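You operate a simulated robot arm through the tools that you are given. There is no shell and no other tool. Be economical: measure what you need, move in short steps, check, and stop when the job is done.

The job below is to be done with a simulated two-armed robot. You get a single attempt, and the scene is never put back.

TASK
Take the blue-handled jug on the top of the kit bench and put it away on the cleaning counter top. Take the grey footplate and leave it on the top of the kit bench. Take the short purple roller and leave it on top of the black curl pad. Fetch the black ankle strap and set it on top of the black seat pad. Close the bench drawer. Take the small teal plate and put it on the side table top. Put the wiping cloth on the shelf under the steel bench. Shut the counter drawer. Take the yellow cloth and leave it on top of the grey curl pad. Fetch the 5 cable end from the cleaning counter top and set it on the top of the loading bench. Put the load card on the top of the beech table away on the tray at upright b. Open the cabinet door. Any order will do. Set down upright: blue-handled jug, short purple roller, load card.

It is judged by the outcome, as a careful person would: the job done as asked, and still so three seconds after it is handed in. It fails if anything else is knocked over, pushed out of place, dropped, spilled or broken. Flat cloth is picked up by pressing the open fingertips on it (5 to 10 N) and closing them slowly along it; thin cloth reads only 2 to 8 mm in the jaws.

THE ROBOT
Two 7-joint arms with fingered hands on one trunk, on a base that drives. Base frame: it is fixed to the floor where the robot stands at the start and does not move with it; the origin is under the middle of the robot, x ahead of it, y to its left, z up. Units: mm, rad, N and s.
The left shoulder is at the start at [70, 169, 1136], the right one opposite. With the tool pointing down near the work surface each hand reaches from about 100 to 500 mm from the robot's upright axis, wherever it stands, measured 20 degrees to its own side. Places, roughly: bench drawer [300, -300, 600]; black ankle strap (5x17x4 cm) [600, -800, 800]; black curl pad (29x13x4 cm) [-2900, 100, 500]; blue-handled jug [750, 0, 750]; cabinet door [-3600, 100, 1700]; cable end [1250, -2500, 750]; cleaning counter top [1100, -2500, 900]; counter drawer [900, -2300, 700]; grey curl pad (29x13x4 cm) [-3000, 500, 500]; grey footplate (27x9x6 cm) [-3100, 300, 900]; load card [-1250, -1000, 750]; seat pad (26x20x5 cm) [-1300, -800, 800]; shelf under the steel bench [-100, -6200, 200]; short purple roller (7x7x14 cm) [-1700, -600, 900]; side table top [1400, -3400, 800]; small teal plate (8x8x3 cm) [1000, -1400, 800]; top of the kit bench [800, -800, 800]; top of the loading bench [-900, -4000, 800]; tray at upright B [-5800, -4200, 900]; wiping cloth (11x8x4 cm) [1100, -1800, 800]; yellow cloth (11x8x4 cm) [1000, -2300, 900]. Payload 3.4 kg a hand.
Tool frame (each hand has its own): the origin (TCP) lies between the finger pads and is the grasp point; the fingertips stand 23 mm ahead of it; z points along the fingers, y is the line along which they close. The gripper opens to 116 mm. The gripper's body begins 65 mm behind the TCP. The gripper is a hand of 4 fingers: y runs from the thumb to the fingers, the wrist lies at [0, 0, -211] in the tool frame, and closing takes about 1.5 s.
Orientation is that of the tool frame in the base frame, as a unit quaternion [x, y, z, w]. With the fingers straight down and closing along the base's y, the tool's x points along the base's -x, its y along +y and its z along -z.

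THE INTERFACE
- The arms move only by the tool play_rows. It takes "left_deltas", "right_deltas" or both (then of equal length, played together; a hand with none holds still); each is a list of rows, each a list of 6 numbers: the shift along the base's x, y, z in mm, then the turn, a rotation vector about the base's x, y, z in rad. In form: [[tx, ty, tz, ax, ay, az], ...]. A call has 1 to 8 rows; each row shifts and turns the commanded pose from where the row before left it. "left_gripper" and "right_gripper" are, for a hand that has rows, the gripper command, from -1 (shut) to 1 (fully open), values between in proportion, set as the call begins (left out, the last holds). Each row takes 0.2 s and may step no farther than 50 mm and 0.15 rad from the row before; otherwise, or with a gripper value out of range, the whole call is refused. Where a pose cannot be reached the arm comes as near as it can. A force on the tool above 40 N (or 10 N above the force at the start of the call, whichever is more), or a blocked arm, ends the call early, and 0.2 s more pass. The fingers move at their own pace (about 153 mm/s each) and stop on an object; they squeeze with about 30 N. The grip force told is the motor's: it shows also when the fingers shut on nothing. Time passes only in rows, and 0.2 s behind the last, so rows that do not move let the fingers close. It gives the time, the measured TCP pose, the force on the tool (base axes), the opening and the grip force at its end, in the units of the frame above (readings bear some noise), with the torque about the TCP (base axes, N m) and any sound that the robot's microphone picked up, and new pictures: "views" is both (left out), scene, wrist or none (wrist: the cameras of the hands that moved).
- Cameras (640 x 400 px; columns grow to the right, rows downward): "scene" is now at [131, -24.7, 1363]; the picture's right is [-0.32, -0.95, -0.00], its down [-0.72, 0.24, -0.65] and it looks along [0.62, -0.21, -0.76] (base axes); focal length 214 px, centre (320, 200). "left" rides on the left gripper at [-69, 1, -90] in its tool frame; the picture's right is [-0.01, -1.00, 0.00], its down [0.80, -0.01, -0.61] and it looks along [0.61, -0.01, 0.80] (tool axes); focal length 251 px, centre (320, 200). "right" rides on the right gripper at [69, 1, -90] in its tool frame; the picture's right is [-0.01, 1.00, 0.00], its down [-0.80, -0.01, -0.61] and it looks along [-0.61, -0.01, 0.80] (tool axes); focal length 251 px, centre (320, 200). There is no depth. A picture from a camera that has moved, and an enlarged one, comes with that camera's place and axes in the base frame and with its lens. The place of the scene camera against the robot may be out by one fixed shift of up to 25 mm in any direction.
- raise_lower(by): slides the trunk up (or, below 0, down) by that many mm; the arms and the scene camera ride with it, the base frame stays. It gives what a move gives, with no picture.
- roll_base(legs): drives the robot by 1 to 6 legs, each [ahead, left, turn to the left] in mm, mm and rad, along the robot's own axes; the way and the turn of a leg run together, so that a leg with both is an arc; at most 1500 mm and 3.142 rad a leg. The arms and the cameras ride along, it lands a little off, and it stops where it bumps. It gives what a move gives, and a new picture of the scene camera.
- preshape(shape, hand): the hand has 4 fingers and takes this shape, open, in about a second: jaw (thumb against the fingers, like two jaws); tri (thumb and two fingers); tip (a fingertip pinch); poke (one finger out to press); point (the index stretched); flat (the hand flat); cup (the hand cupped); fist (a fist). The gripper value then closes the fingers along that shape, each until it touches; the sizes above hold for jaw. It gives what a move gives, with no picture.
- head_to(pan, tilt): turns the head with the scene camera to pan (to the left, within 1.501 rad either way) and tilt (down, from -0.506 to 1.204), counted from straight ahead of the robot. It gives what a move gives, and a new picture of the scene camera.
- zoom(camera, box): a new picture of the part [left, top, right, bottom] of that camera's present view, enlarged. The clock stands still meanwhile.
- sign_off(): hands the job in; it is judged then, once.

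Work in short steps. Places have to be worked out from the pictures, the camera data and where the tool is seen: move nearer, look again, correct. Check each grasp and each placing, and mend what went wrong. You have 535 turns and 360 pictures in all, those below and enlarged ones among them. Open the grippers and draw the arms clear of the work before you hand the job in, unless the task says otherwise.

The tools are called after ">>>" as a command line: name --argument value ..., lists and objects as JSON in quotes. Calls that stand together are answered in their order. play_rows: Moves the arms, as the interface text tells. Its arguments: {"type":"object","properties":{"left_deltas":{"type":"array"},"left_gripper":{"type":"number"},"right_deltas":{"type":"array"},"right_gripper":{"type":"number"},"views":{"type":"string","enum":["both","scene","wrist","none"]}},"required":[]} The other tools are called the same way: raise_lower (by) slides the trunk up or down; preshape (shape, hand) gives the hand a shape; roll_base (legs) drives the base; head_to (pan, tilt) turns the head that bears the scene camera; zoom (camera, box) takes an enlarged picture of a part of a camera's view; sign_off () hands the job in.

At the start:

```text
time: 0.0
left_tool_pos: [470.4, -54.5, 1210.0]
left_tool_rot: [0.0, 1.0, 0.0, 0.0]
left_ft_force: [-0.4, 0.6, 0.2]
left_torque: [0.01, 0.0, 0.0]
left_width: 116.1
left_gripper_force: 0.1
left_shape: jaw
right_tool_pos: [272.0, -388.3, 1100.8]
right_tool_rot: [0.0, 1.0, 0.001, 0.0]
right_ft_force: [0.6, -0.3, 0.9]
right_torque: [0.05, 0.0, -0.01]
right_width: 115.7
right_gripper_force: 0.0
right_shape: jaw
trunk travel left (down, up): [-642.0, 298.0]
robot x, y, heading: [-1.1, -3.5, -0.0]
head pan, tilt: [-0.325, 0.862]
```

scene: 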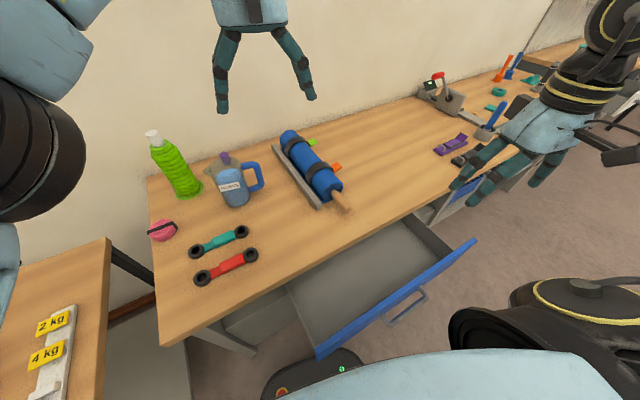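
right: 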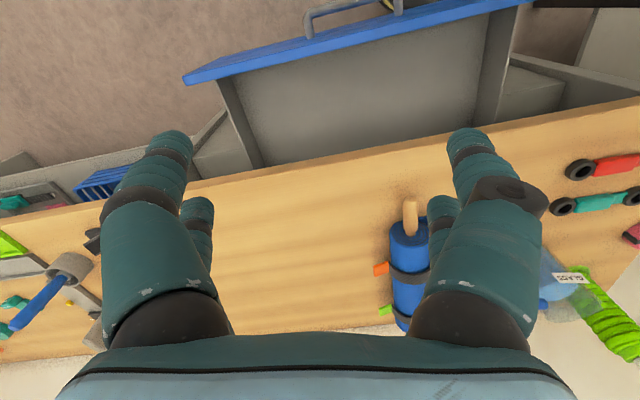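
left: 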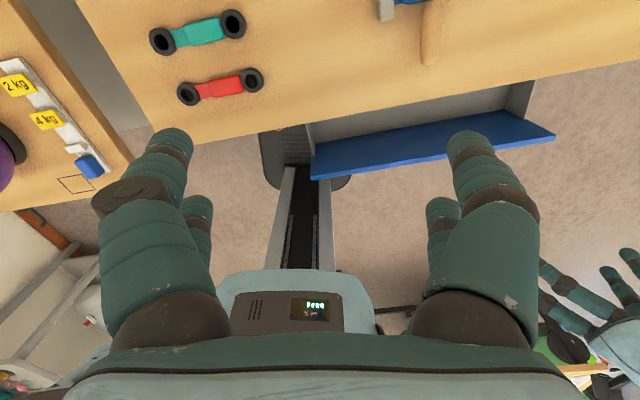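

I start with a look around to learn the layout: left, ahead and right.

>>> head_to --pan -1.4 --tilt 0.45

>>> head_to --pan 1.4 --tilt 0.45

>>> head_to --pan 0.0 --tilt 1.0

```text
time: 1.3
left_tool_pos: [470.6, -53.8, 1210.3]
left_tool_rot: [0.001, 1.0, 0.0, 0.0]
left_ft_force: [-0.5, -0.7, 0.7]
left_torque: [0.01, -0.01, -0.01]
left_width: 115.7
left_gripper_force: 0.0
left_shape: jaw
right_tool_pos: [272.4, -388.2, 1099.9]
right_tool_rot: [-0.001, 1.0, 0.0, 0.0]
right_ft_force: [0.2, -0.6, -0.1]
right_torque: [0.03, 0.0, -0.01]
right_width: 115.8
right_gripper_force: 0.0
right_shape: jaw
trunk travel left (down, up): [-642.0, 298.0]
robot x, y, heading: [0.8, -1.2, -0.001]
head pan, tilt: [-1.4, 0.45]
camera scene: at [73.3, -90.5, 1398.4], right [-0.99, -0.17, 0.0], down [-0.07, 0.43, -0.9], along [0.15, -0.89, -0.44], focal length 214 px, centre (320, 200)
```

scene: 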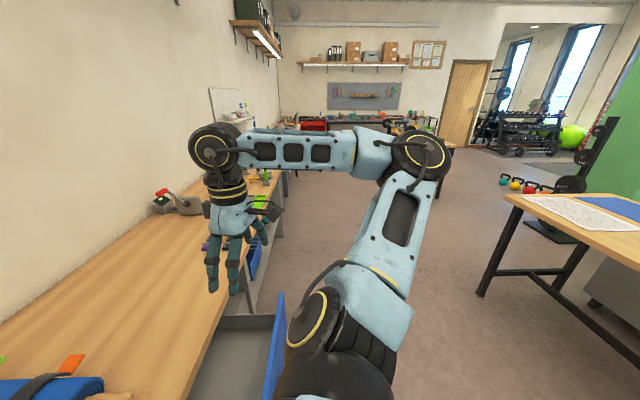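

```text
time: 3.8
left_tool_pos: [470.5, -54.1, 1210.6]
left_tool_rot: [0.0, 1.0, -0.001, 0.0]
left_ft_force: [0.0, 0.3, 0.3]
left_torque: [-0.04, -0.02, 0.0]
left_width: 115.9
left_gripper_force: 0.1
left_shape: jaw
right_tool_pos: [272.1, -388.1, 1100.4]
right_tool_rot: [-0.001, 1.0, 0.0, 0.0]
right_ft_force: [-0.5, -0.8, 0.7]
right_torque: [0.01, 0.01, 0.01]
right_width: 115.9
right_gripper_force: 0.1
right_shape: jaw
trunk travel left (down, up): [-642.0, 298.0]
robot x, y, heading: [-1.4, -1.0, -0.007]
head pan, tilt: [1.4, 0.45]
camera scene: at [73.3, 90.6, 1398.5], right [0.99, -0.17, 0.0], down [-0.07, -0.43, -0.9], along [0.15, 0.89, -0.44], focal length 214 px, centre (320, 200)
```

scene: 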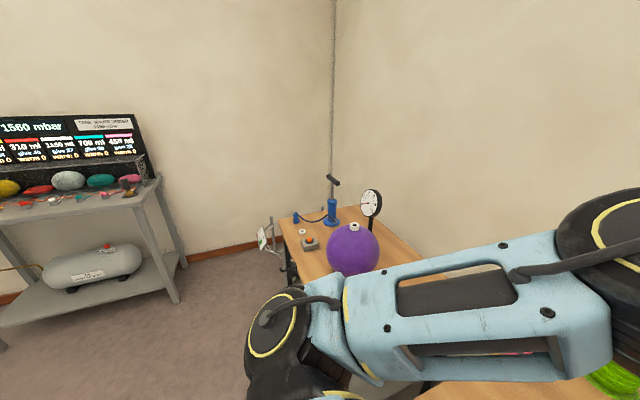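

```text
time: 5.3
left_tool_pos: [471.1, -54.5, 1211.1]
left_tool_rot: [0.0, 1.0, 0.0, -0.001]
left_ft_force: [0.2, -0.7, -0.2]
left_torque: [0.0, 0.0, 0.0]
left_width: 115.5
left_gripper_force: 0.1
left_shape: jaw
right_tool_pos: [271.2, -387.6, 1101.0]
right_tool_rot: [-0.002, 1.0, -0.001, 0.0]
right_ft_force: [-0.2, -0.2, 0.1]
right_torque: [-0.03, -0.01, 0.02]
right_width: 115.9
right_gripper_force: 0.1
right_shape: jaw
trunk travel left (down, up): [-642.0, 298.0]
robot x, y, heading: [0.9, -0.8, 0.001]
head pan, tilt: [0.0, 1.0]
camera scene: at [127.2, 0.1, 1352.9], right [0.0, -1.0, 0.0], down [-0.84, 0.0, -0.54], along [0.54, 0.0, -0.84], focal length 214 px, centre (320, 200)
```

scene: 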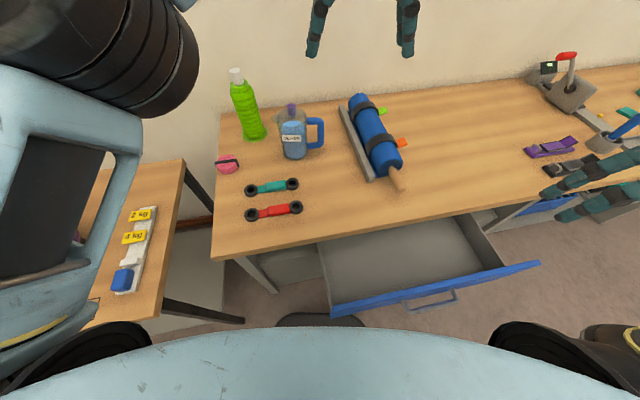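

The kit bench is turned about 0.19 rad and its drawer stands open right before the robot. I back off and square up to the bench.

>>> roll_base --legs '[[-280, 0, 0], [0, 0, 0.19]]'

>>> head_to --pan -0.35 --tilt 0.8

```text
time: 8.0
left_tool_pos: [191.0, 34.2, 1211.2]
left_tool_rot: [-0.095, 0.996, 0.001, -0.001]
left_ft_force: [-0.3, -0.1, 0.0]
left_torque: [-0.03, 0.01, -0.01]
left_width: 116.0
left_gripper_force: 0.0
left_shape: jaw
right_tool_pos: [59.5, -329.9, 1100.9]
right_tool_rot: [-0.095, 0.996, 0.0, 0.0]
right_ft_force: [0.5, -0.1, 0.5]
right_torque: [0.02, 0.02, 0.0]
right_width: 115.9
right_gripper_force: 0.1
right_shape: jaw
trunk travel left (down, up): [-642.0, 298.0]
robot x, y, heading: [-281.3, -1.1, 0.192]
head pan, tilt: [0.0, 1.0]
camera scene: at [-155.9, 22.5, 1352.9], right [0.19, -0.98, 0.0], down [-0.83, -0.16, -0.54], along [0.53, 0.1, -0.84], focal length 214 px, centre (320, 200)
```

scene: 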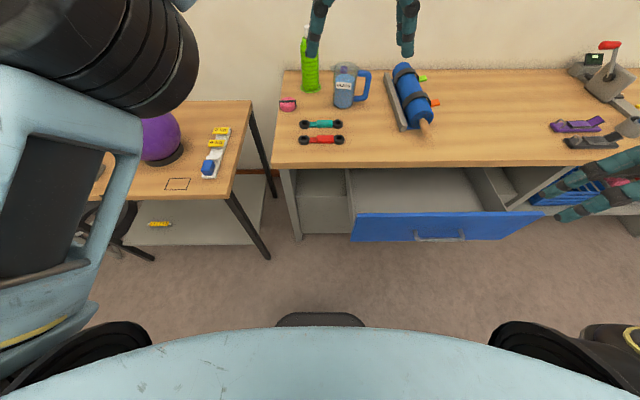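

```text
time: 8.8
left_tool_pos: [191.8, 33.9, 1210.5]
left_tool_rot: [-0.095, 0.996, 0.001, 0.0]
left_ft_force: [0.6, 0.0, 0.7]
left_torque: [-0.02, 0.0, -0.03]
left_width: 115.8
left_gripper_force: 0.1
left_shape: jaw
right_tool_pos: [59.7, -328.2, 1099.7]
right_tool_rot: [-0.095, 0.995, 0.0, 0.0]
right_ft_force: [0.3, 0.1, -0.2]
right_torque: [-0.02, 0.02, -0.03]
right_width: 115.7
right_gripper_force: 0.0
right_shape: jaw
trunk travel left (down, up): [-642.0, 298.0]
robot x, y, heading: [-282.0, 2.2, 0.192]
head pan, tilt: [-0.351, 0.799]
camera scene: at [-144.1, -3.3, 1368.0], right [-0.16, -0.99, 0.0], down [-0.71, 0.11, -0.7], along [0.69, -0.11, -0.72], focal length 214 px, centre (320, 200)
```

scene: 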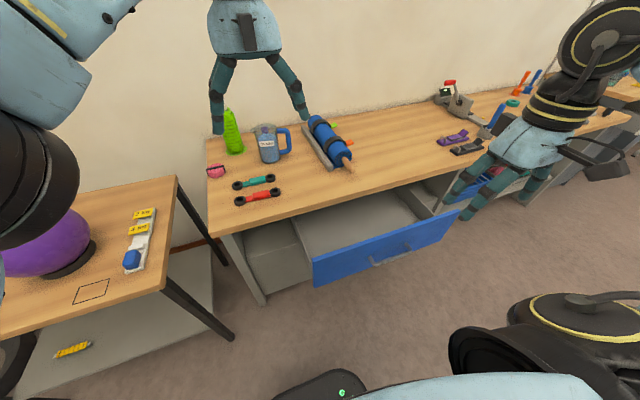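

Drawer panel top is about z 740, about 196 mm ahead of the right hand. I lower the trunk, shift a little right to meet the panel's middle, and shut the right hand to push.

>>> raise_lower --by -300

>>> roll_base --legs '[[0, -40, 0]]'

>>> play_rows --right_deltas '[[0, 0, -40, 0, 0, 0], [0, 0, -40, 0, 0, 0], [0, 0, -30, 0, 0, 0], [0, 0, 0, 0, 0, 0], [0, 0, 0, 0, 0, 0]]' --right_gripper -1 --views "both"

```text
time: 11.8
left_tool_pos: [190.5, 35.8, 910.7]
left_tool_rot: [-0.096, 0.995, -0.001, 0.0]
left_ft_force: [0.5, -0.7, -1.4]
left_torque: [0.0, 0.03, 0.0]
left_width: 115.9
left_gripper_force: 0.1
left_shape: jaw
right_tool_pos: [59.0, -328.7, 801.1]
right_tool_rot: [-0.095, 0.995, 0.0, -0.002]
right_ft_force: [-0.2, 0.7, 0.0]
right_torque: [-0.02, 0.0, -0.01]
right_width: 116.0
right_gripper_force: 0.1
right_shape: jaw
trunk travel left (down, up): [-342.0, 598.0]
robot x, y, heading: [-279.4, 0.3, 0.19]
head pan, tilt: [-0.351, 0.799]
```

```text
time: 12.7
left_tool_pos: [198.2, -5.2, 911.0]
left_tool_rot: [-0.095, 0.995, 0.002, 0.0]
left_ft_force: [-0.4, -0.2, 0.4]
left_torque: [0.0, -0.01, 0.03]
left_width: 115.8
left_gripper_force: 0.0
left_shape: jaw
right_tool_pos: [66.5, -370.7, 800.1]
right_tool_rot: [-0.095, 0.995, 0.001, 0.001]
right_ft_force: [0.2, -0.5, -0.1]
right_torque: [0.03, 0.02, 0.01]
right_width: 115.5
right_gripper_force: 0.1
right_shape: jaw
trunk travel left (down, up): [-342.0, 598.0]
robot x, y, heading: [-275.2, -40.4, 0.193]
head pan, tilt: [-0.351, 0.799]
camera scene: at [-136.3, -44.4, 1068.0], right [-0.16, -0.99, 0.0], down [-0.71, 0.12, -0.7], along [0.69, -0.11, -0.72], focal length 214 px, centre (320, 200)
```

scene: 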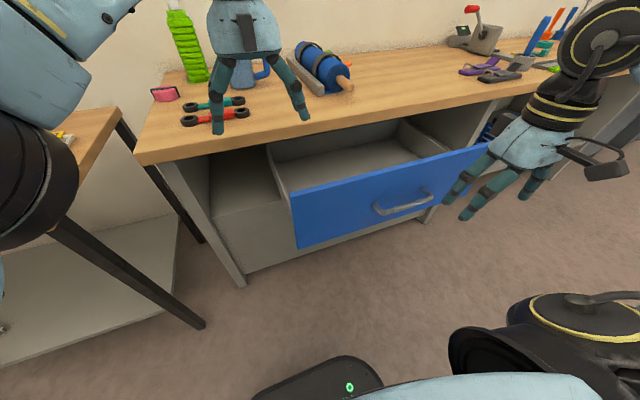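

```text
time: 13.9
left_tool_pos: [200.4, -4.3, 910.8]
left_tool_rot: [-0.095, 0.995, 0.0, -0.001]
left_ft_force: [0.7, 0.1, 0.1]
left_torque: [-0.02, -0.02, 0.0]
left_width: 115.7
left_gripper_force: 0.1
left_shape: jaw
right_tool_pos: [67.2, -368.2, 689.2]
right_tool_rot: [-0.095, 0.995, 0.0, -0.001]
right_ft_force: [0.2, 0.2, -0.1]
right_torque: [0.0, 0.0, -0.03]
right_width: 0.0
right_gripper_force: 30.1
right_shape: jaw
trunk travel left (down, up): [-342.0, 598.0]
robot x, y, heading: [-272.5, -42.5, 0.188]
head pan, tilt: [-0.351, 0.799]
camera scene: at [-136.5, -43.1, 1068.0], right [-0.16, -0.99, 0.0], down [-0.71, 0.11, -0.7], along [0.69, -0.11, -0.72], focal length 214 px, centre (320, 200)
camera right: at [0.0, -382.1, 780.5], right [-0.18, 0.98, 0.0], down [0.78, 0.14, 0.61], along [0.6, 0.11, -0.8], focal length 251 px, centre (320, 200)
```

scene: 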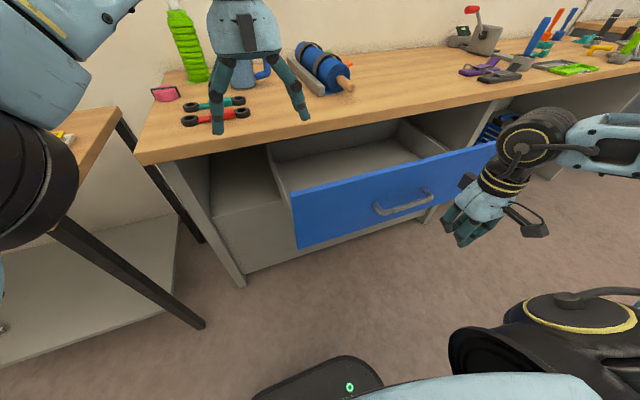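
right: 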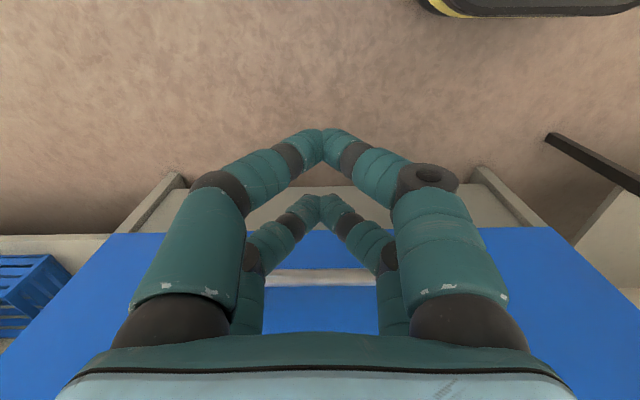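

The closed right hand is centred on the blue panel, fingertips above the handle. I lift the left hand a bit, then drive ahead to near contact.

>>> play_rows --left_deltas '[[0, 0, 50, 0, 0, 0], [0, 0, 50, 0, 0, 0]]' --views "none"

>>> roll_base --legs '[[170, 0, 0]]'

```text
time: 14.5
left_tool_pos: [182.4, 20.1, 966.8]
left_tool_rot: [-0.101, 0.995, -0.014, 0.005]
left_ft_force: [-0.1, 1.4, -0.9]
left_torque: [-0.03, -0.01, 0.03]
left_width: 116.0
left_gripper_force: 0.2
left_shape: jaw
left hand out of reach, approached as far as the arm can: row 1, 2
right_tool_pos: [66.8, -368.7, 690.8]
right_tool_rot: [-0.094, 0.996, -0.001, 0.0]
right_ft_force: [-0.2, -0.8, -0.1]
right_torque: [-0.06, -0.01, -0.04]
right_width: 0.0
right_gripper_force: 30.5
right_shape: jaw
trunk travel left (down, up): [-342.0, 598.0]
robot x, y, heading: [-274.1, -40.6, 0.192]
head pan, tilt: [-0.351, 0.799]
```

```text
time: 16.0
left_tool_pos: [351.3, 52.5, 960.8]
left_tool_rot: [-0.104, 0.995, -0.009, -0.001]
left_ft_force: [0.9, -1.2, 0.7]
left_torque: [-0.04, 0.04, 0.01]
left_width: 116.0
left_gripper_force: 0.1
left_shape: jaw
right_tool_pos: [232.8, -336.9, 691.1]
right_tool_rot: [-0.095, 0.995, 0.0, -0.001]
right_ft_force: [0.1, 0.5, 0.1]
right_torque: [-0.02, 0.0, -0.03]
right_width: 0.2
right_gripper_force: 30.4
right_shape: jaw
trunk travel left (down, up): [-342.0, 598.0]
robot x, y, heading: [-107.8, -8.7, 0.183]
head pan, tilt: [-0.351, 0.799]
camera scene: at [30.1, -11.2, 1067.9], right [-0.16, -0.99, 0.0], down [-0.71, 0.12, -0.7], along [0.69, -0.11, -0.72], focal length 214 px, centre (320, 200)
```

scene: 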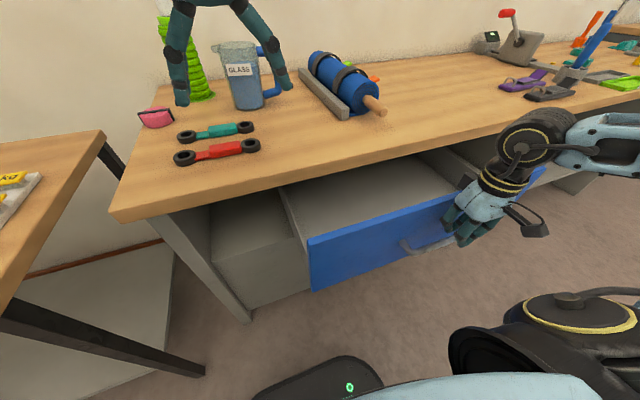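

Near contact with the panel; I push on with the base.

>>> roll_base --legs '[[130, 0, 0.005]]'

```text
time: 17.3
left_tool_pos: [477.3, 81.8, 962.4]
left_tool_rot: [-0.109, 0.994, -0.013, -0.001]
left_ft_force: [-0.2, -0.3, 0.0]
left_torque: [0.04, 0.03, -0.01]
left_width: 115.9
left_gripper_force: 0.1
left_shape: jaw
right_tool_pos: [362.8, -311.2, 690.4]
right_tool_rot: [-0.099, 0.995, 0.001, -0.001]
right_ft_force: [0.1, 0.5, 0.2]
right_torque: [0.0, 0.0, 0.02]
right_width: 0.0
right_gripper_force: 30.1
right_shape: jaw
trunk travel left (down, up): [-342.0, 598.0]
robot x, y, heading: [20.8, 16.6, 0.195]
head pan, tilt: [-0.351, 0.799]
camera scene: at [157.2, 14.4, 1067.9], right [-0.15, -0.99, 0.0], down [-0.71, 0.11, -0.7], along [0.69, -0.11, -0.72], focal length 214 px, centre (320, 200)
```

scene: 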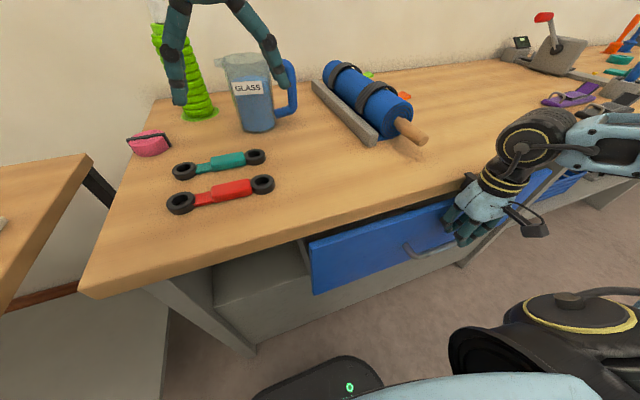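

Roughly 50 mm remain; I finish the push with the arm so that the force stop applies.

>>> play_rows --right_deltas '[[20, 4, 0, 0, 0, 0], [20, 4, 0, 0, 0, 0], [20, 4, 0, 0, 0, 0], [20, 4, 0, 0, 0, 0], [20, 4, 0, 0, 0, 0]]' --views "scene"

```text
time: 17.7
left_tool_pos: [475.4, 83.0, 966.3]
left_tool_rot: [-0.109, 0.994, -0.015, 0.002]
left_ft_force: [0.5, -0.2, 0.4]
left_torque: [0.0, -0.02, -0.02]
left_width: 115.9
left_gripper_force: 0.2
left_shape: jaw
right_tool_pos: [376.8, -307.6, 690.1]
right_tool_rot: [-0.097, 0.995, -0.002, -0.007]
right_ft_force: [-24.5, -6.2, 6.7]
right_torque: [0.62, -2.5, -0.05]
right_width: 0.1
right_gripper_force: 30.0
right_shape: jaw
trunk travel left (down, up): [-342.0, 598.0]
robot x, y, heading: [22.4, 19.5, 0.19]
head pan, tilt: [-0.351, 0.799]
stopped in row 2 (right hand): the force on the tool passed its limit (the readings are from after the stop); the commanded pose is now the measured one
camera scene: at [153.1, 13.8, 1068.5], right [-0.16, -0.99, 0.0], down [-0.71, 0.11, -0.7], along [0.69, -0.11, -0.72], focal length 214 px, centre (320, 200)
```

scene: 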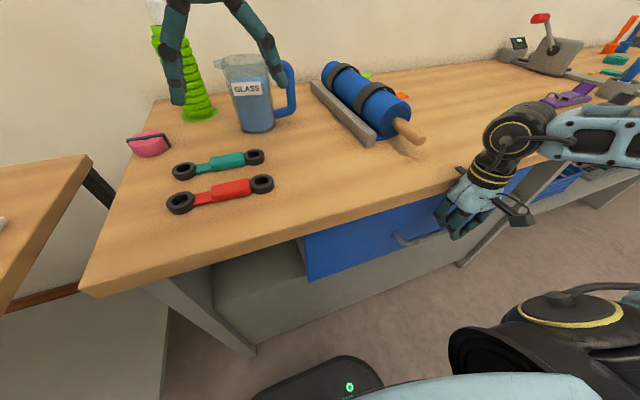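

The torque says the contact is 100 mm above the TCP: the palm met the bench edge, not the drawer's end. I back off and tilt the fingers forward.

>>> play_rows --right_deltas '[[-40, -8, -10, 0, 0, 0], [-20, -4, -10, 0.028, -0.147, 0], [0, 0, 0, 0.028, -0.147, 0], [0, 0, 0, 0.028, -0.147, 0], [0, 0, 0, 0.028, -0.147, 0], [0, 0, 0, 0.028, -0.147, 0], [0, 0, 0, 0.028, -0.147, 0]]' --views "scene"

```text
time: 19.3
left_tool_pos: [475.0, 78.9, 965.6]
left_tool_rot: [-0.106, 0.994, -0.014, 0.001]
left_ft_force: [0.0, -0.7, -0.9]
left_torque: [0.01, 0.05, 0.0]
left_width: 115.7
left_gripper_force: 0.0
left_shape: jaw
right_tool_pos: [410.7, -370.5, 711.3]
right_tool_rot: [-0.078, 0.921, 0.03, 0.38]
right_ft_force: [-35.3, -6.6, 2.5]
right_torque: [0.0, -0.05, 0.02]
right_width: 0.0
right_gripper_force: 29.8
right_shape: jaw
right hand out of reach, approached as far as the arm can: row 2, 3, 4, 5, 6, 7
trunk travel left (down, up): [-342.0, 598.0]
robot x, y, heading: [16.4, 13.8, 0.183]
head pan, tilt: [-0.351, 0.799]
stopped in row 7 (right hand): the force on the tool passed its limit (the readings are from after the stop); the commanded pose is now the measured one
camera scene: at [152.5, 13.1, 1068.6], right [-0.16, -0.99, 0.0], down [-0.71, 0.12, -0.7], along [0.69, -0.11, -0.71], focal length 214 px, centre (320, 200)
```

scene: 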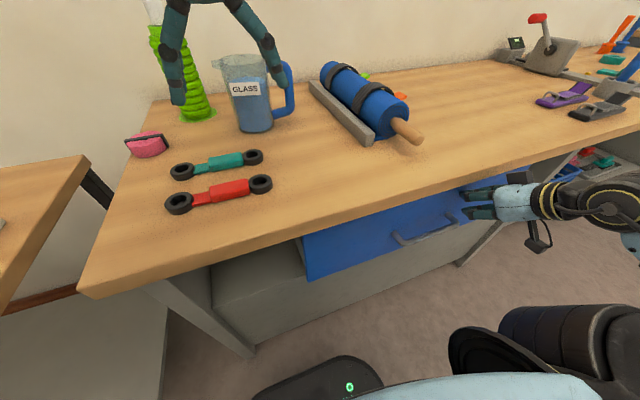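

The fingertips now push at 35 N. I zoom to see whether the panel is flush.

>>> zoom --camera "scene" --box '[200, 160, 560, 385]'

```text
1.78 times, centred on (380, 272) of scene
camera zoom: at [152.5, 13.1, 1068.6], right [-0.16, -0.99, 0.0], down [-0.71, 0.12, -0.7], along [0.69, -0.11, -0.71], focal length 381 px, centre (213, 71)
```

zoom: 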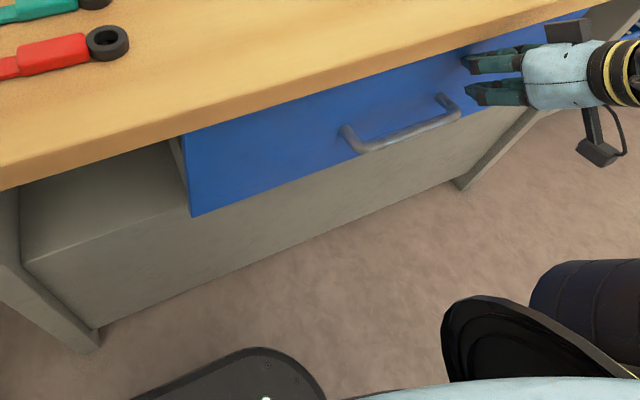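

It may still be a little proud of the carcass; I push a bit more with the arm.

>>> play_rows --right_deltas '[[-10, -2, -20, 0, 0, 0], [0, 12, -10, 0, 0, 0], [20, 4, 0, 0, 0, 0], [20, 4, 0, 0, 0, 0], [20, 4, 0, 0, 0, 0], [20, 4, 0, 0, 0, 0]]' --views "scene"

>>> zoom --camera "scene" --box '[200, 160, 560, 385]'

```text
time: 20.0
left_tool_pos: [475.6, 80.6, 964.4]
left_tool_rot: [-0.107, 0.994, -0.015, 0.002]
left_ft_force: [-1.0, -0.5, -0.1]
left_torque: [0.01, 0.05, -0.03]
left_width: 115.7
left_gripper_force: 0.0
left_shape: jaw
right_tool_pos: [410.1, -371.5, 680.3]
right_tool_rot: [-0.076, 0.922, 0.031, 0.379]
right_ft_force: [-24.6, -3.2, 3.0]
right_torque: [0.0, -0.05, 0.05]
right_width: 0.1
right_gripper_force: 29.9
right_shape: jaw
right hand out of reach, approached as far as the arm can: row 1, 2
trunk travel left (down, up): [-342.0, 598.0]
robot x, y, heading: [22.2, 15.5, 0.187]
head pan, tilt: [-0.351, 0.799]
stopped in row 3 (right hand): the force on the tool passed its limit (the readings are from after the stop); the commanded pose is now the measured one
camera scene: at [151.8, 13.3, 1068.6], right [-0.17, -0.99, 0.0], down [-0.7, 0.12, -0.7], along [0.69, -0.12, -0.71], focal length 214 px, centre (320, 200)
```

scene: 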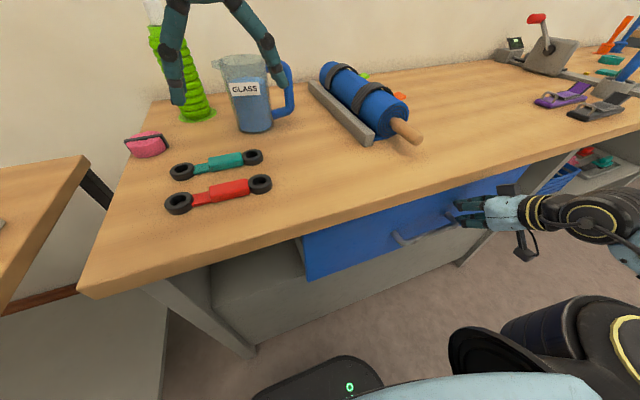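

```text
1.78 times, centred on (380, 272) of scene
camera zoom: at [151.8, 13.3, 1068.6], right [-0.17, -0.99, 0.0], down [-0.7, 0.12, -0.7], along [0.69, -0.12, -0.71], focal length 381 px, centre (213, 71)
```

zoom: 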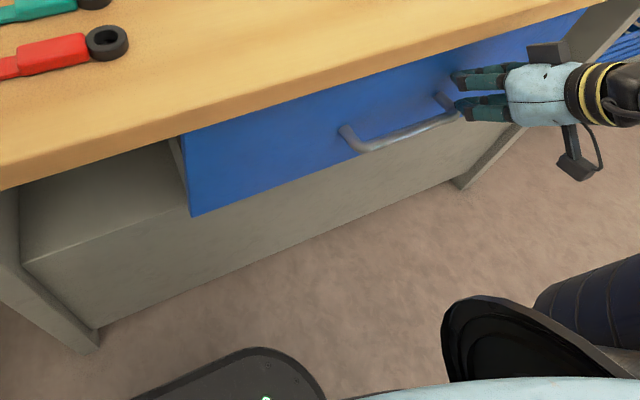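

The panel stands against a firm stop at the same place twice, so the bench drawer is shut. Next I study the jug.

>>> zoom --camera "scene" --box '[180, 20, 340, 140]'

>>> play_rows --right_deltas '[[-40, -8, 0, 0, 0, 0], [-40, -8, 0, 0, 0, 0], [0, 0, 0, -0.028, 0.147, 0], [0, 0, 0, -0.028, 0.147, 0], [0, 0, 0, -0.028, 0.147, 0], [0, 0, 0, -0.028, 0.147, 0], [0, 0, 0, -0.028, 0.147, 0]]' --left_deltas '[[0, 0, 0, 0, 0, 0], [0, 0, 0, 0, 0, 0], [0, 0, 0, 0, 0, 0], [0, 0, 0, 0, 0, 0], [0, 0, 0, 0, 0, 0], [0, 0, 0, 0, 0, 0], [0, 0, 0, 0, 0, 0]]' --views "scene"

```text
3.33 times, centred on (260, 80) of scene
camera zoom: at [151.8, 13.3, 1068.6], right [-0.17, -0.99, 0.0], down [-0.7, 0.12, -0.7], along [0.69, -0.12, -0.71], focal length 715 px, centre (520, 600)
```

zoom: 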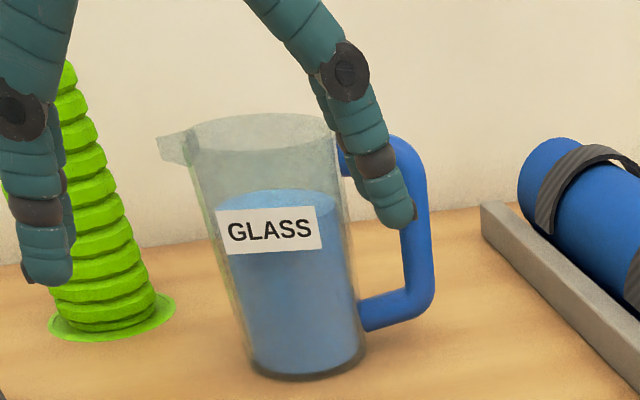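

```text
time: 21.6
left_tool_pos: [476.0, 78.7, 964.8]
left_tool_rot: [-0.104, 0.994, -0.016, 0.002]
left_ft_force: [0.4, 0.4, -0.2]
left_torque: [0.0, -0.01, 0.0]
left_width: 116.0
left_gripper_force: 0.1
left_shape: jaw
right_tool_pos: [396.9, -378.7, 685.9]
right_tool_rot: [-0.084, 0.996, -0.006, 0.028]
right_ft_force: [-23.3, -4.1, 4.4]
right_torque: [0.4, -2.37, 0.06]
right_width: 0.2
right_gripper_force: 30.4
right_shape: jaw
right hand out of reach, approached as far as the arm can: row 1, 2
trunk travel left (down, up): [-342.0, 598.0]
robot x, y, heading: [18.5, 17.1, 0.18]
head pan, tilt: [-0.351, 0.799]
stopped in row 7 (right hand): the force on the tool passed its limit (the readings are from after the stop); the commanded pose is now the measured one
camera scene: at [151.3, 12.9, 1068.7], right [-0.17, -0.99, 0.0], down [-0.7, 0.12, -0.7], along [0.69, -0.12, -0.71], focal length 214 px, centre (320, 200)
```

scene: 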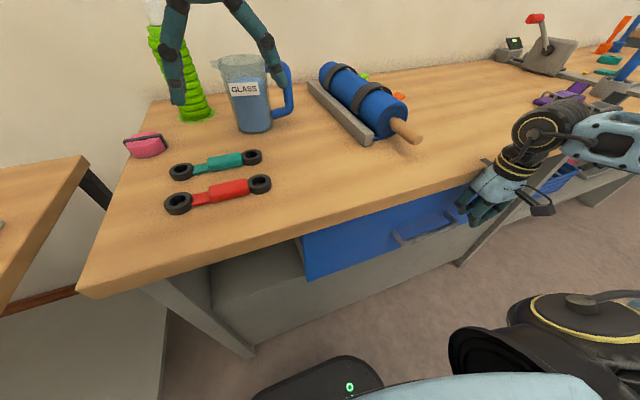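

The palm is stuck at the bench edge, so I back off and raise the trunk to start height; the jug will be taken from above, closing along x, clear of handle and spout.

>>> roll_base --legs '[[-130, 0, 0.01]]'

>>> raise_lower --by 300

>>> roll_base --legs '[[0, -220, 0]]'

>>> head_to --pan 0.25 --tilt 0.75

```text
time: 22.9
left_tool_pos: [346.9, 58.4, 965.0]
left_tool_rot: [-0.11, 0.994, -0.015, 0.001]
left_ft_force: [0.6, -0.3, 0.2]
left_torque: [0.05, -0.01, -0.03]
left_width: 116.1
left_gripper_force: 0.1
left_shape: jaw
right_tool_pos: [276.4, -399.0, 684.8]
right_tool_rot: [-0.09, 0.996, -0.005, 0.026]
right_ft_force: [0.9, -0.8, -0.1]
right_torque: [0.01, -0.02, -0.03]
right_width: 0.0
right_gripper_force: 29.8
right_shape: jaw
trunk travel left (down, up): [-342.0, 598.0]
robot x, y, heading: [-109.6, -11.0, 0.193]
head pan, tilt: [-0.351, 0.799]
camera scene: at [25.8, -11.1, 1068.2], right [-0.16, -0.99, 0.0], down [-0.71, 0.11, -0.7], along [0.69, -0.11, -0.72], focal length 214 px, centre (320, 200)
```

scene: 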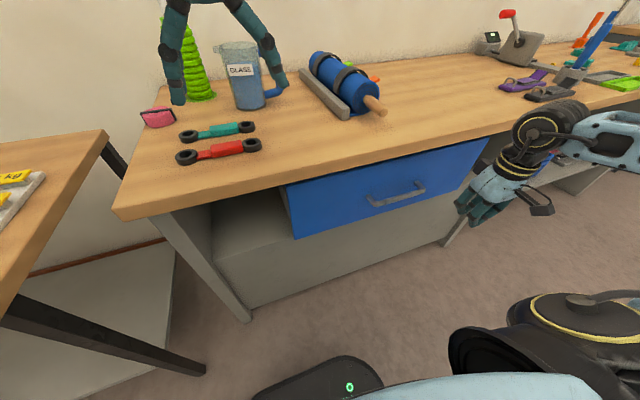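

```text
time: 25.9
left_tool_pos: [348.9, 59.0, 1263.5]
left_tool_rot: [-0.109, 0.994, -0.014, 0.0]
left_ft_force: [-0.3, 0.4, -0.2]
left_torque: [-0.01, 0.0, 0.0]
left_width: 115.8
left_gripper_force: 0.0
left_shape: jaw
right_tool_pos: [277.4, -398.7, 983.9]
right_tool_rot: [-0.09, 0.996, -0.005, 0.026]
right_ft_force: [0.2, -0.1, -0.8]
right_torque: [0.0, 0.01, 0.04]
right_width: 0.0
right_gripper_force: 29.6
right_shape: jaw
trunk travel left (down, up): [-642.0, 298.0]
robot x, y, heading: [-111.5, -6.2, 0.195]
head pan, tilt: [-0.351, 0.799]
```

```text
time: 27.6
left_tool_pos: [391.0, -157.2, 1263.5]
left_tool_rot: [-0.11, 0.994, -0.016, 0.0]
left_ft_force: [0.1, 1.1, 0.2]
left_torque: [0.03, 0.01, -0.01]
left_width: 115.7
left_gripper_force: 0.0
left_shape: jaw
right_tool_pos: [318.2, -614.8, 984.5]
right_tool_rot: [-0.089, 0.996, -0.004, 0.026]
right_ft_force: [0.4, 0.8, -0.2]
right_torque: [0.0, 0.02, -0.01]
right_width: 0.1
right_gripper_force: 30.4
right_shape: jaw
trunk travel left (down, up): [-642.0, 298.0]
robot x, y, heading: [-69.2, -225.0, 0.191]
head pan, tilt: [-0.351, 0.799]
camera scene: at [68.9, -226.1, 1368.0], right [-0.16, -0.99, 0.0], down [-0.71, 0.11, -0.7], along [0.69, -0.11, -0.72], focal length 214 px, centre (320, 200)
```

scene: 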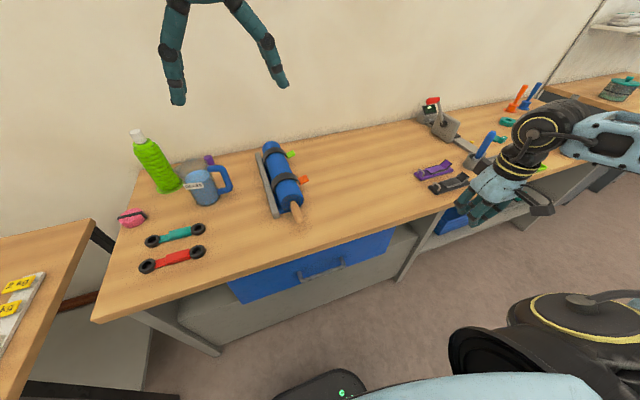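

```text
time: 28.6
left_tool_pos: [390.9, -157.6, 1263.4]
left_tool_rot: [-0.11, 0.994, -0.015, 0.0]
left_ft_force: [-0.1, 0.3, -0.8]
left_torque: [0.0, 0.02, 0.04]
left_width: 115.9
left_gripper_force: 0.0
left_shape: jaw
right_tool_pos: [319.0, -614.4, 984.0]
right_tool_rot: [-0.09, 0.996, -0.004, 0.026]
right_ft_force: [-0.3, 0.3, -0.2]
right_torque: [-0.01, -0.01, 0.0]
right_width: 0.2
right_gripper_force: 30.2
right_shape: jaw
trunk travel left (down, up): [-642.0, 298.0]
robot x, y, heading: [-67.1, -223.7, 0.186]
head pan, tilt: [0.25, 0.75]
camera scene: at [64.2, -178.5, 1372.0], right [0.43, -0.9, 0.0], down [-0.62, -0.29, -0.73], along [0.66, 0.31, -0.68], focal length 214 px, centre (320, 200)
```

scene: 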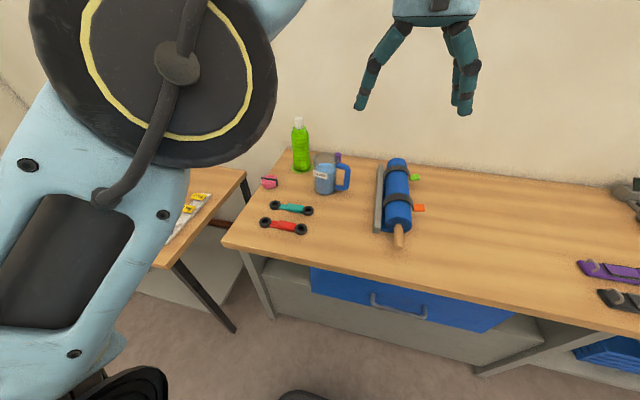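

Jug base centre is about (728, 105). I drive 195 mm ahead (the base stays short of the carcass) and lower the left hand while turning it to close along x.

>>> roll_base --legs '[[195, 0, 0]]'

>>> play_rows --left_deltas '[[0, 20, 0, 0, 0, 0.14], [0, 20, 0, 0, 0, 0.14], [0, 20, 0, 0, 0, 0.14], [0, 20, 0, 0, 0, 0.14], [0, 20, 0, 0, 0, 0.14], [0, 20, 0, 0, 0, 0.14], [0, 20, -20, 0, 0, 0.14], [0, 20, -20, 0, 0, 0.14]]' --left_gripper 1 --views "wrist"

```text
time: 30.2
left_tool_pos: [581.1, -120.9, 1263.7]
left_tool_rot: [-0.11, 0.994, -0.015, 0.001]
left_ft_force: [0.6, 0.7, 0.1]
left_torque: [-0.01, 0.0, 0.01]
left_width: 115.8
left_gripper_force: 0.1
left_shape: jaw
right_tool_pos: [507.1, -578.8, 983.9]
right_tool_rot: [-0.09, 0.996, -0.004, 0.027]
right_ft_force: [0.0, 0.0, 0.1]
right_torque: [0.02, 0.01, 0.01]
right_width: 0.1
right_gripper_force: 29.7
right_shape: jaw
trunk travel left (down, up): [-642.0, 298.0]
robot x, y, heading: [117.6, -190.4, 0.191]
head pan, tilt: [0.25, 0.75]
camera scene: at [253.4, -141.8, 1372.1], right [0.43, -0.9, 0.0], down [-0.62, -0.29, -0.73], along [0.66, 0.31, -0.68], focal length 214 px, centre (320, 200)
```

scene: 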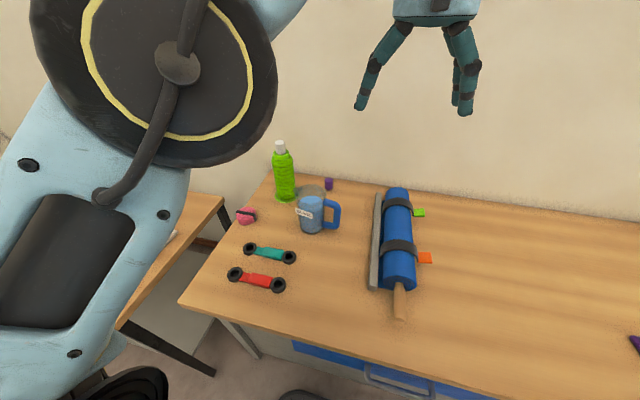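

```text
time: 32.0
left_tool_pos: [581.1, 40.3, 1223.9]
left_tool_rot: [-0.622, 0.783, -0.012, 0.007]
left_ft_force: [0.8, -0.6, 0.0]
left_torque: [-0.02, 0.03, 0.03]
left_width: 115.8
left_gripper_force: 0.1
left_shape: jaw
right_tool_pos: [509.4, -576.5, 984.7]
right_tool_rot: [-0.089, 0.996, -0.005, 0.026]
right_ft_force: [0.2, -0.3, 0.2]
right_torque: [0.0, -0.02, 0.02]
right_width: 0.0
right_gripper_force: 29.5
right_shape: jaw
trunk travel left (down, up): [-642.0, 298.0]
robot x, y, heading: [121.5, -188.6, 0.192]
head pan, tilt: [0.25, 0.75]
camera left: at [593.9, 108.7, 1313.1], right [0.98, -0.22, 0.03], down [-0.19, -0.77, 0.61], along [-0.11, -0.6, -0.79], focal length 251 px, centre (320, 200)
```

left: 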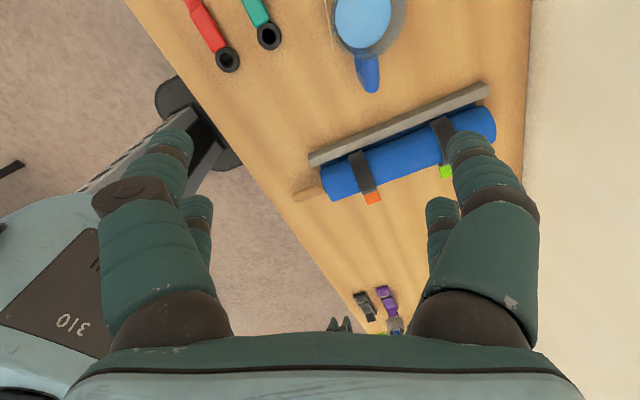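

The jug handle points along about -y, so this closing axis suits. I move the left hand nearer over the jug and look again.

>>> play_rows --left_deltas '[[40, 25, -30, 0, 0, 0], [40, 25, -30, 0, 0, 0]]' --views "both"

```text
refused: row 1 steps farther than a row can; nothing moved
```

>>> play_rows --left_deltas '[[30, 20, -20, 0, 0, 0], [30, 20, -20, 0, 0, 0], [20, 10, -20, 0, 0, 0]]' --views "both"

```text
time: 32.8
left_tool_pos: [664.3, 89.3, 1163.6]
left_tool_rot: [-0.621, 0.784, -0.012, 0.008]
left_ft_force: [-1.0, -0.1, 0.4]
left_torque: [-0.01, 0.04, -0.01]
left_width: 115.9
left_gripper_force: 0.1
left_shape: jaw
right_tool_pos: [508.3, -578.5, 983.0]
right_tool_rot: [-0.09, 0.996, -0.003, 0.025]
right_ft_force: [-0.2, 0.0, 0.4]
right_torque: [0.03, -0.02, -0.02]
right_width: 0.1
right_gripper_force: 30.0
right_shape: jaw
trunk travel left (down, up): [-642.0, 298.0]
robot x, y, heading: [122.4, -186.3, 0.195]
head pan, tilt: [0.25, 0.75]
camera scene: at [255.0, -142.2, 1372.0], right [0.43, -0.9, 0.0], down [-0.62, -0.29, -0.73], along [0.66, 0.31, -0.68], focal length 214 px, centre (320, 200)
camera left: at [675.9, 157.6, 1252.8], right [0.98, -0.22, 0.03], down [-0.19, -0.77, 0.61], along [-0.11, -0.6, -0.79], focal length 251 px, centre (320, 200)
```

scene: 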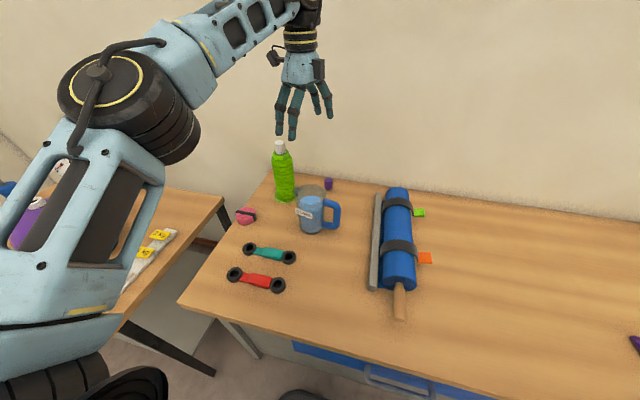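
left: 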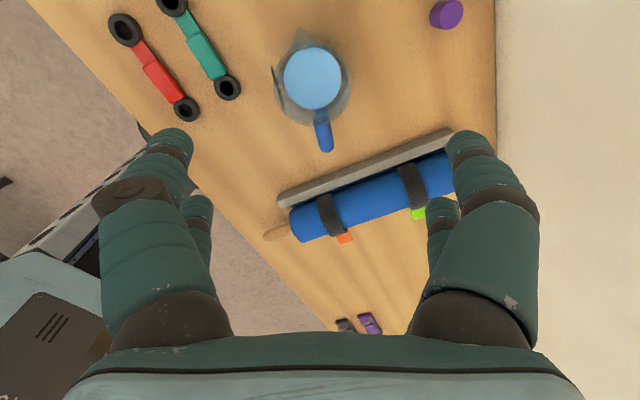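

By the wrist camera the jug stands at about (663, 88), about 80 mm across, straight under the hand. I go down.

>>> play_rows --left_deltas '[[0, 0, -40, 0, 0, 0], [0, 0, -40, 0, 0, 0], [0, 0, -40, 0, 0, 0], [0, 0, -40, 0, 0, 0]]' --views "both"

```text
time: 33.8
left_tool_pos: [661.7, 89.3, 1002.9]
left_tool_rot: [-0.622, 0.783, -0.012, 0.007]
left_ft_force: [-0.1, 0.3, 0.2]
left_torque: [-0.02, 0.01, 0.02]
left_width: 115.9
left_gripper_force: 0.1
left_shape: jaw
right_tool_pos: [510.6, -576.8, 984.3]
right_tool_rot: [-0.089, 0.996, -0.004, 0.026]
right_ft_force: [0.5, -0.1, 0.1]
right_torque: [-0.01, 0.04, -0.04]
right_width: 0.1
right_gripper_force: 30.1
right_shape: jaw
trunk travel left (down, up): [-642.0, 298.0]
robot x, y, heading: [122.1, -190.4, 0.192]
head pan, tilt: [0.25, 0.75]
camera scene: at [255.1, -140.7, 1371.9], right [0.43, -0.9, 0.0], down [-0.62, -0.29, -0.73], along [0.66, 0.31, -0.68], focal length 214 px, centre (320, 200)
camera left: at [673.9, 157.5, 1092.6], right [0.98, -0.22, 0.03], down [-0.19, -0.77, 0.61], along [-0.11, -0.6, -0.79], focal length 251 px, centre (320, 200)
```

scene: 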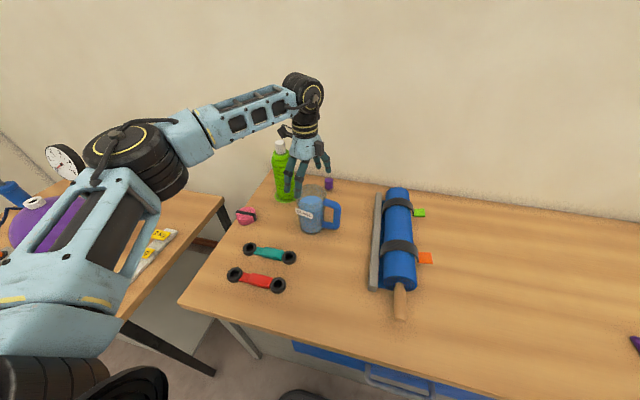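
left: 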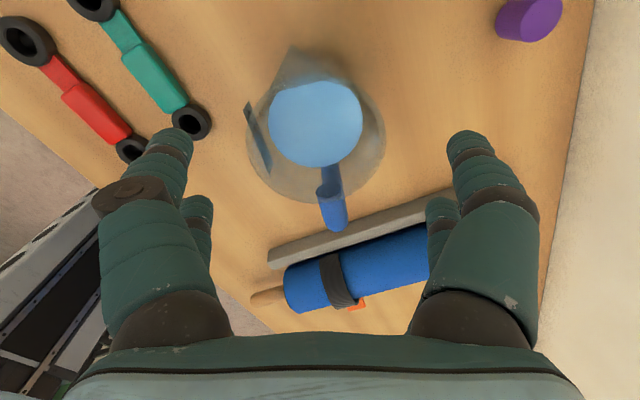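

Centre still matches. I go down to about z 905 and close slowly.

>>> play_rows --left_deltas '[[0, 1, -35, 0, 0, 0], [0, 1, -35, 0, 0, 0], [0, 0, -28, 0, 0, 0]]' --views "both"

```text
time: 34.6
left_tool_pos: [661.0, 91.1, 905.3]
left_tool_rot: [-0.621, 0.783, -0.013, 0.01]
left_ft_force: [2.5, -0.1, 4.1]
left_torque: [-0.14, -0.11, 0.05]
left_width: 115.9
left_gripper_force: 0.1
left_shape: jaw
right_tool_pos: [509.1, -578.3, 983.3]
right_tool_rot: [-0.09, 0.996, -0.006, 0.025]
right_ft_force: [0.3, -0.2, 0.6]
right_torque: [-0.04, 0.01, -0.01]
right_width: 0.0
right_gripper_force: 30.2
right_shape: jaw
trunk travel left (down, up): [-642.0, 298.0]
robot x, y, heading: [122.5, -185.3, 0.192]
head pan, tilt: [0.25, 0.75]
camera scene: at [254.1, -141.9, 1372.2], right [0.43, -0.9, 0.0], down [-0.62, -0.29, -0.73], along [0.66, 0.31, -0.68], focal length 214 px, centre (320, 200)
camera left: at [673.5, 159.0, 995.9], right [0.98, -0.22, 0.03], down [-0.19, -0.77, 0.61], along [-0.11, -0.6, -0.79], focal length 251 px, centre (320, 200)
```

scene: 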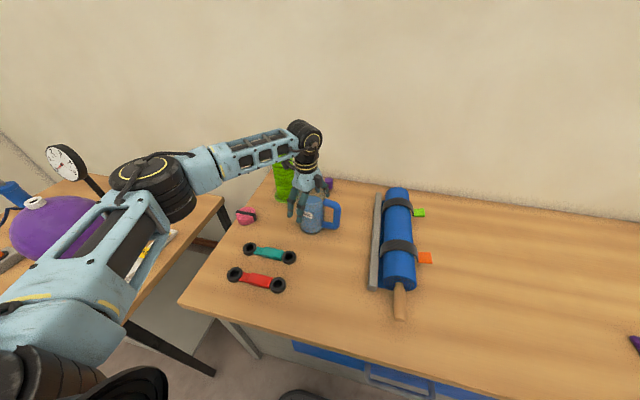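
left: 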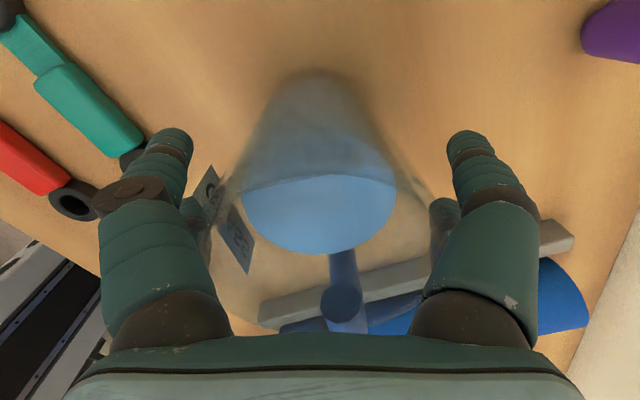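

A slight 4 N contact (palm near the rim); I lift 6 mm and close.

>>> play_rows --left_deltas '[[0, 0, 6, 0, 0, 0], [0, 0, 0, 0, 0, 0], [0, 0, 0, 0, 0, 0], [0, 0, 0, 0, 0, 0], [0, 0, 0, 0, 0, 0], [0, 0, 0, 0, 0, 0]]' --left_gripper -1 --views "wrist"

```text
time: 36.0
left_tool_pos: [661.5, 91.2, 911.8]
left_tool_rot: [-0.621, 0.784, -0.012, 0.008]
left_ft_force: [-1.1, -0.4, -0.5]
left_torque: [0.18, 0.05, -0.01]
left_width: 66.7
left_gripper_force: 30.2
left_shape: jaw
right_tool_pos: [510.5, -577.4, 984.2]
right_tool_rot: [-0.09, 0.996, -0.005, 0.026]
right_ft_force: [0.0, -0.4, -0.2]
right_torque: [0.01, 0.0, 0.04]
right_width: 0.0
right_gripper_force: 29.7
right_shape: jaw
trunk travel left (down, up): [-642.0, 298.0]
robot x, y, heading: [121.0, -184.0, 0.192]
head pan, tilt: [0.25, 0.75]
camera left: at [674.5, 159.5, 1000.7], right [0.98, -0.22, 0.03], down [-0.19, -0.77, 0.61], along [-0.11, -0.6, -0.79], focal length 251 px, centre (320, 200)
```

left: 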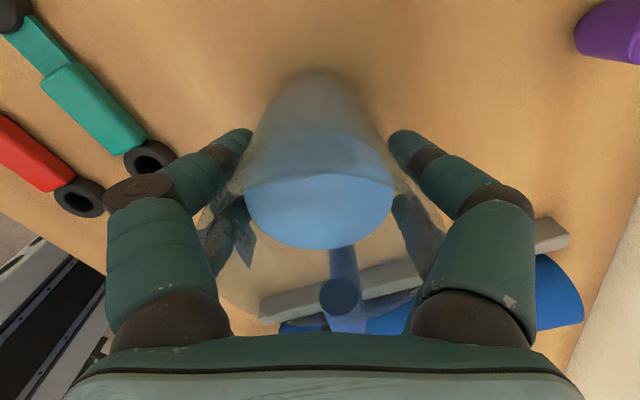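

Gripped at 67 mm. I lift slowly.

>>> play_rows --left_deltas '[[0, 0, 20, 0, 0, 0], [0, 0, 25, 0, 0, 0], [0, 0, 30, 0, 0, 0], [0, 0, 30, 0, 0, 0], [0, 0, 20, 0, 0, 0], [0, 0, 0, 0, 0, 0]]' --views "both"

```text
time: 37.4
left_tool_pos: [662.2, 91.8, 1035.2]
left_tool_rot: [-0.621, 0.784, -0.012, 0.006]
left_ft_force: [0.2, 0.6, -5.1]
left_torque: [0.17, -0.02, 0.06]
left_width: 66.8
left_gripper_force: 29.7
left_shape: jaw
right_tool_pos: [509.0, -576.4, 983.9]
right_tool_rot: [-0.09, 0.996, -0.004, 0.026]
right_ft_force: [0.1, 0.4, -0.2]
right_torque: [0.01, -0.02, 0.01]
right_width: 0.0
right_gripper_force: 29.7
right_shape: jaw
trunk travel left (down, up): [-642.0, 298.0]
robot x, y, heading: [120.5, -186.0, 0.193]
head pan, tilt: [0.25, 0.75]
camera scene: at [255.4, -141.0, 1371.9], right [0.43, -0.9, 0.0], down [-0.62, -0.29, -0.73], along [0.66, 0.31, -0.68], focal length 214 px, centre (320, 200)
camera left: at [674.7, 159.7, 1125.7], right [0.98, -0.22, 0.03], down [-0.19, -0.77, 0.61], along [-0.11, -0.6, -0.79], focal length 251 px, centre (320, 200)
```

scene: 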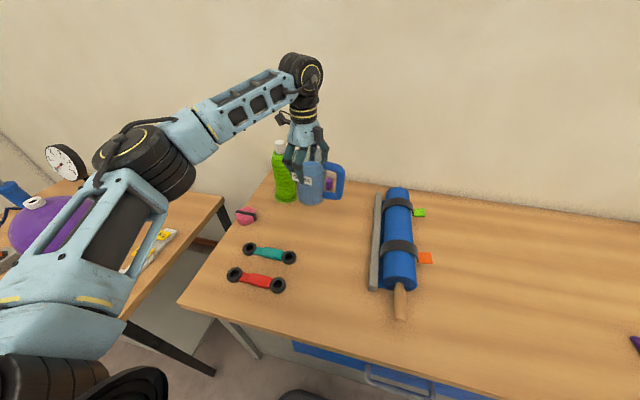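
left: 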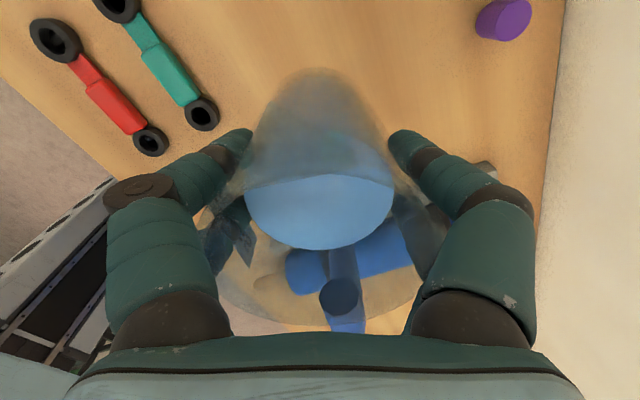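

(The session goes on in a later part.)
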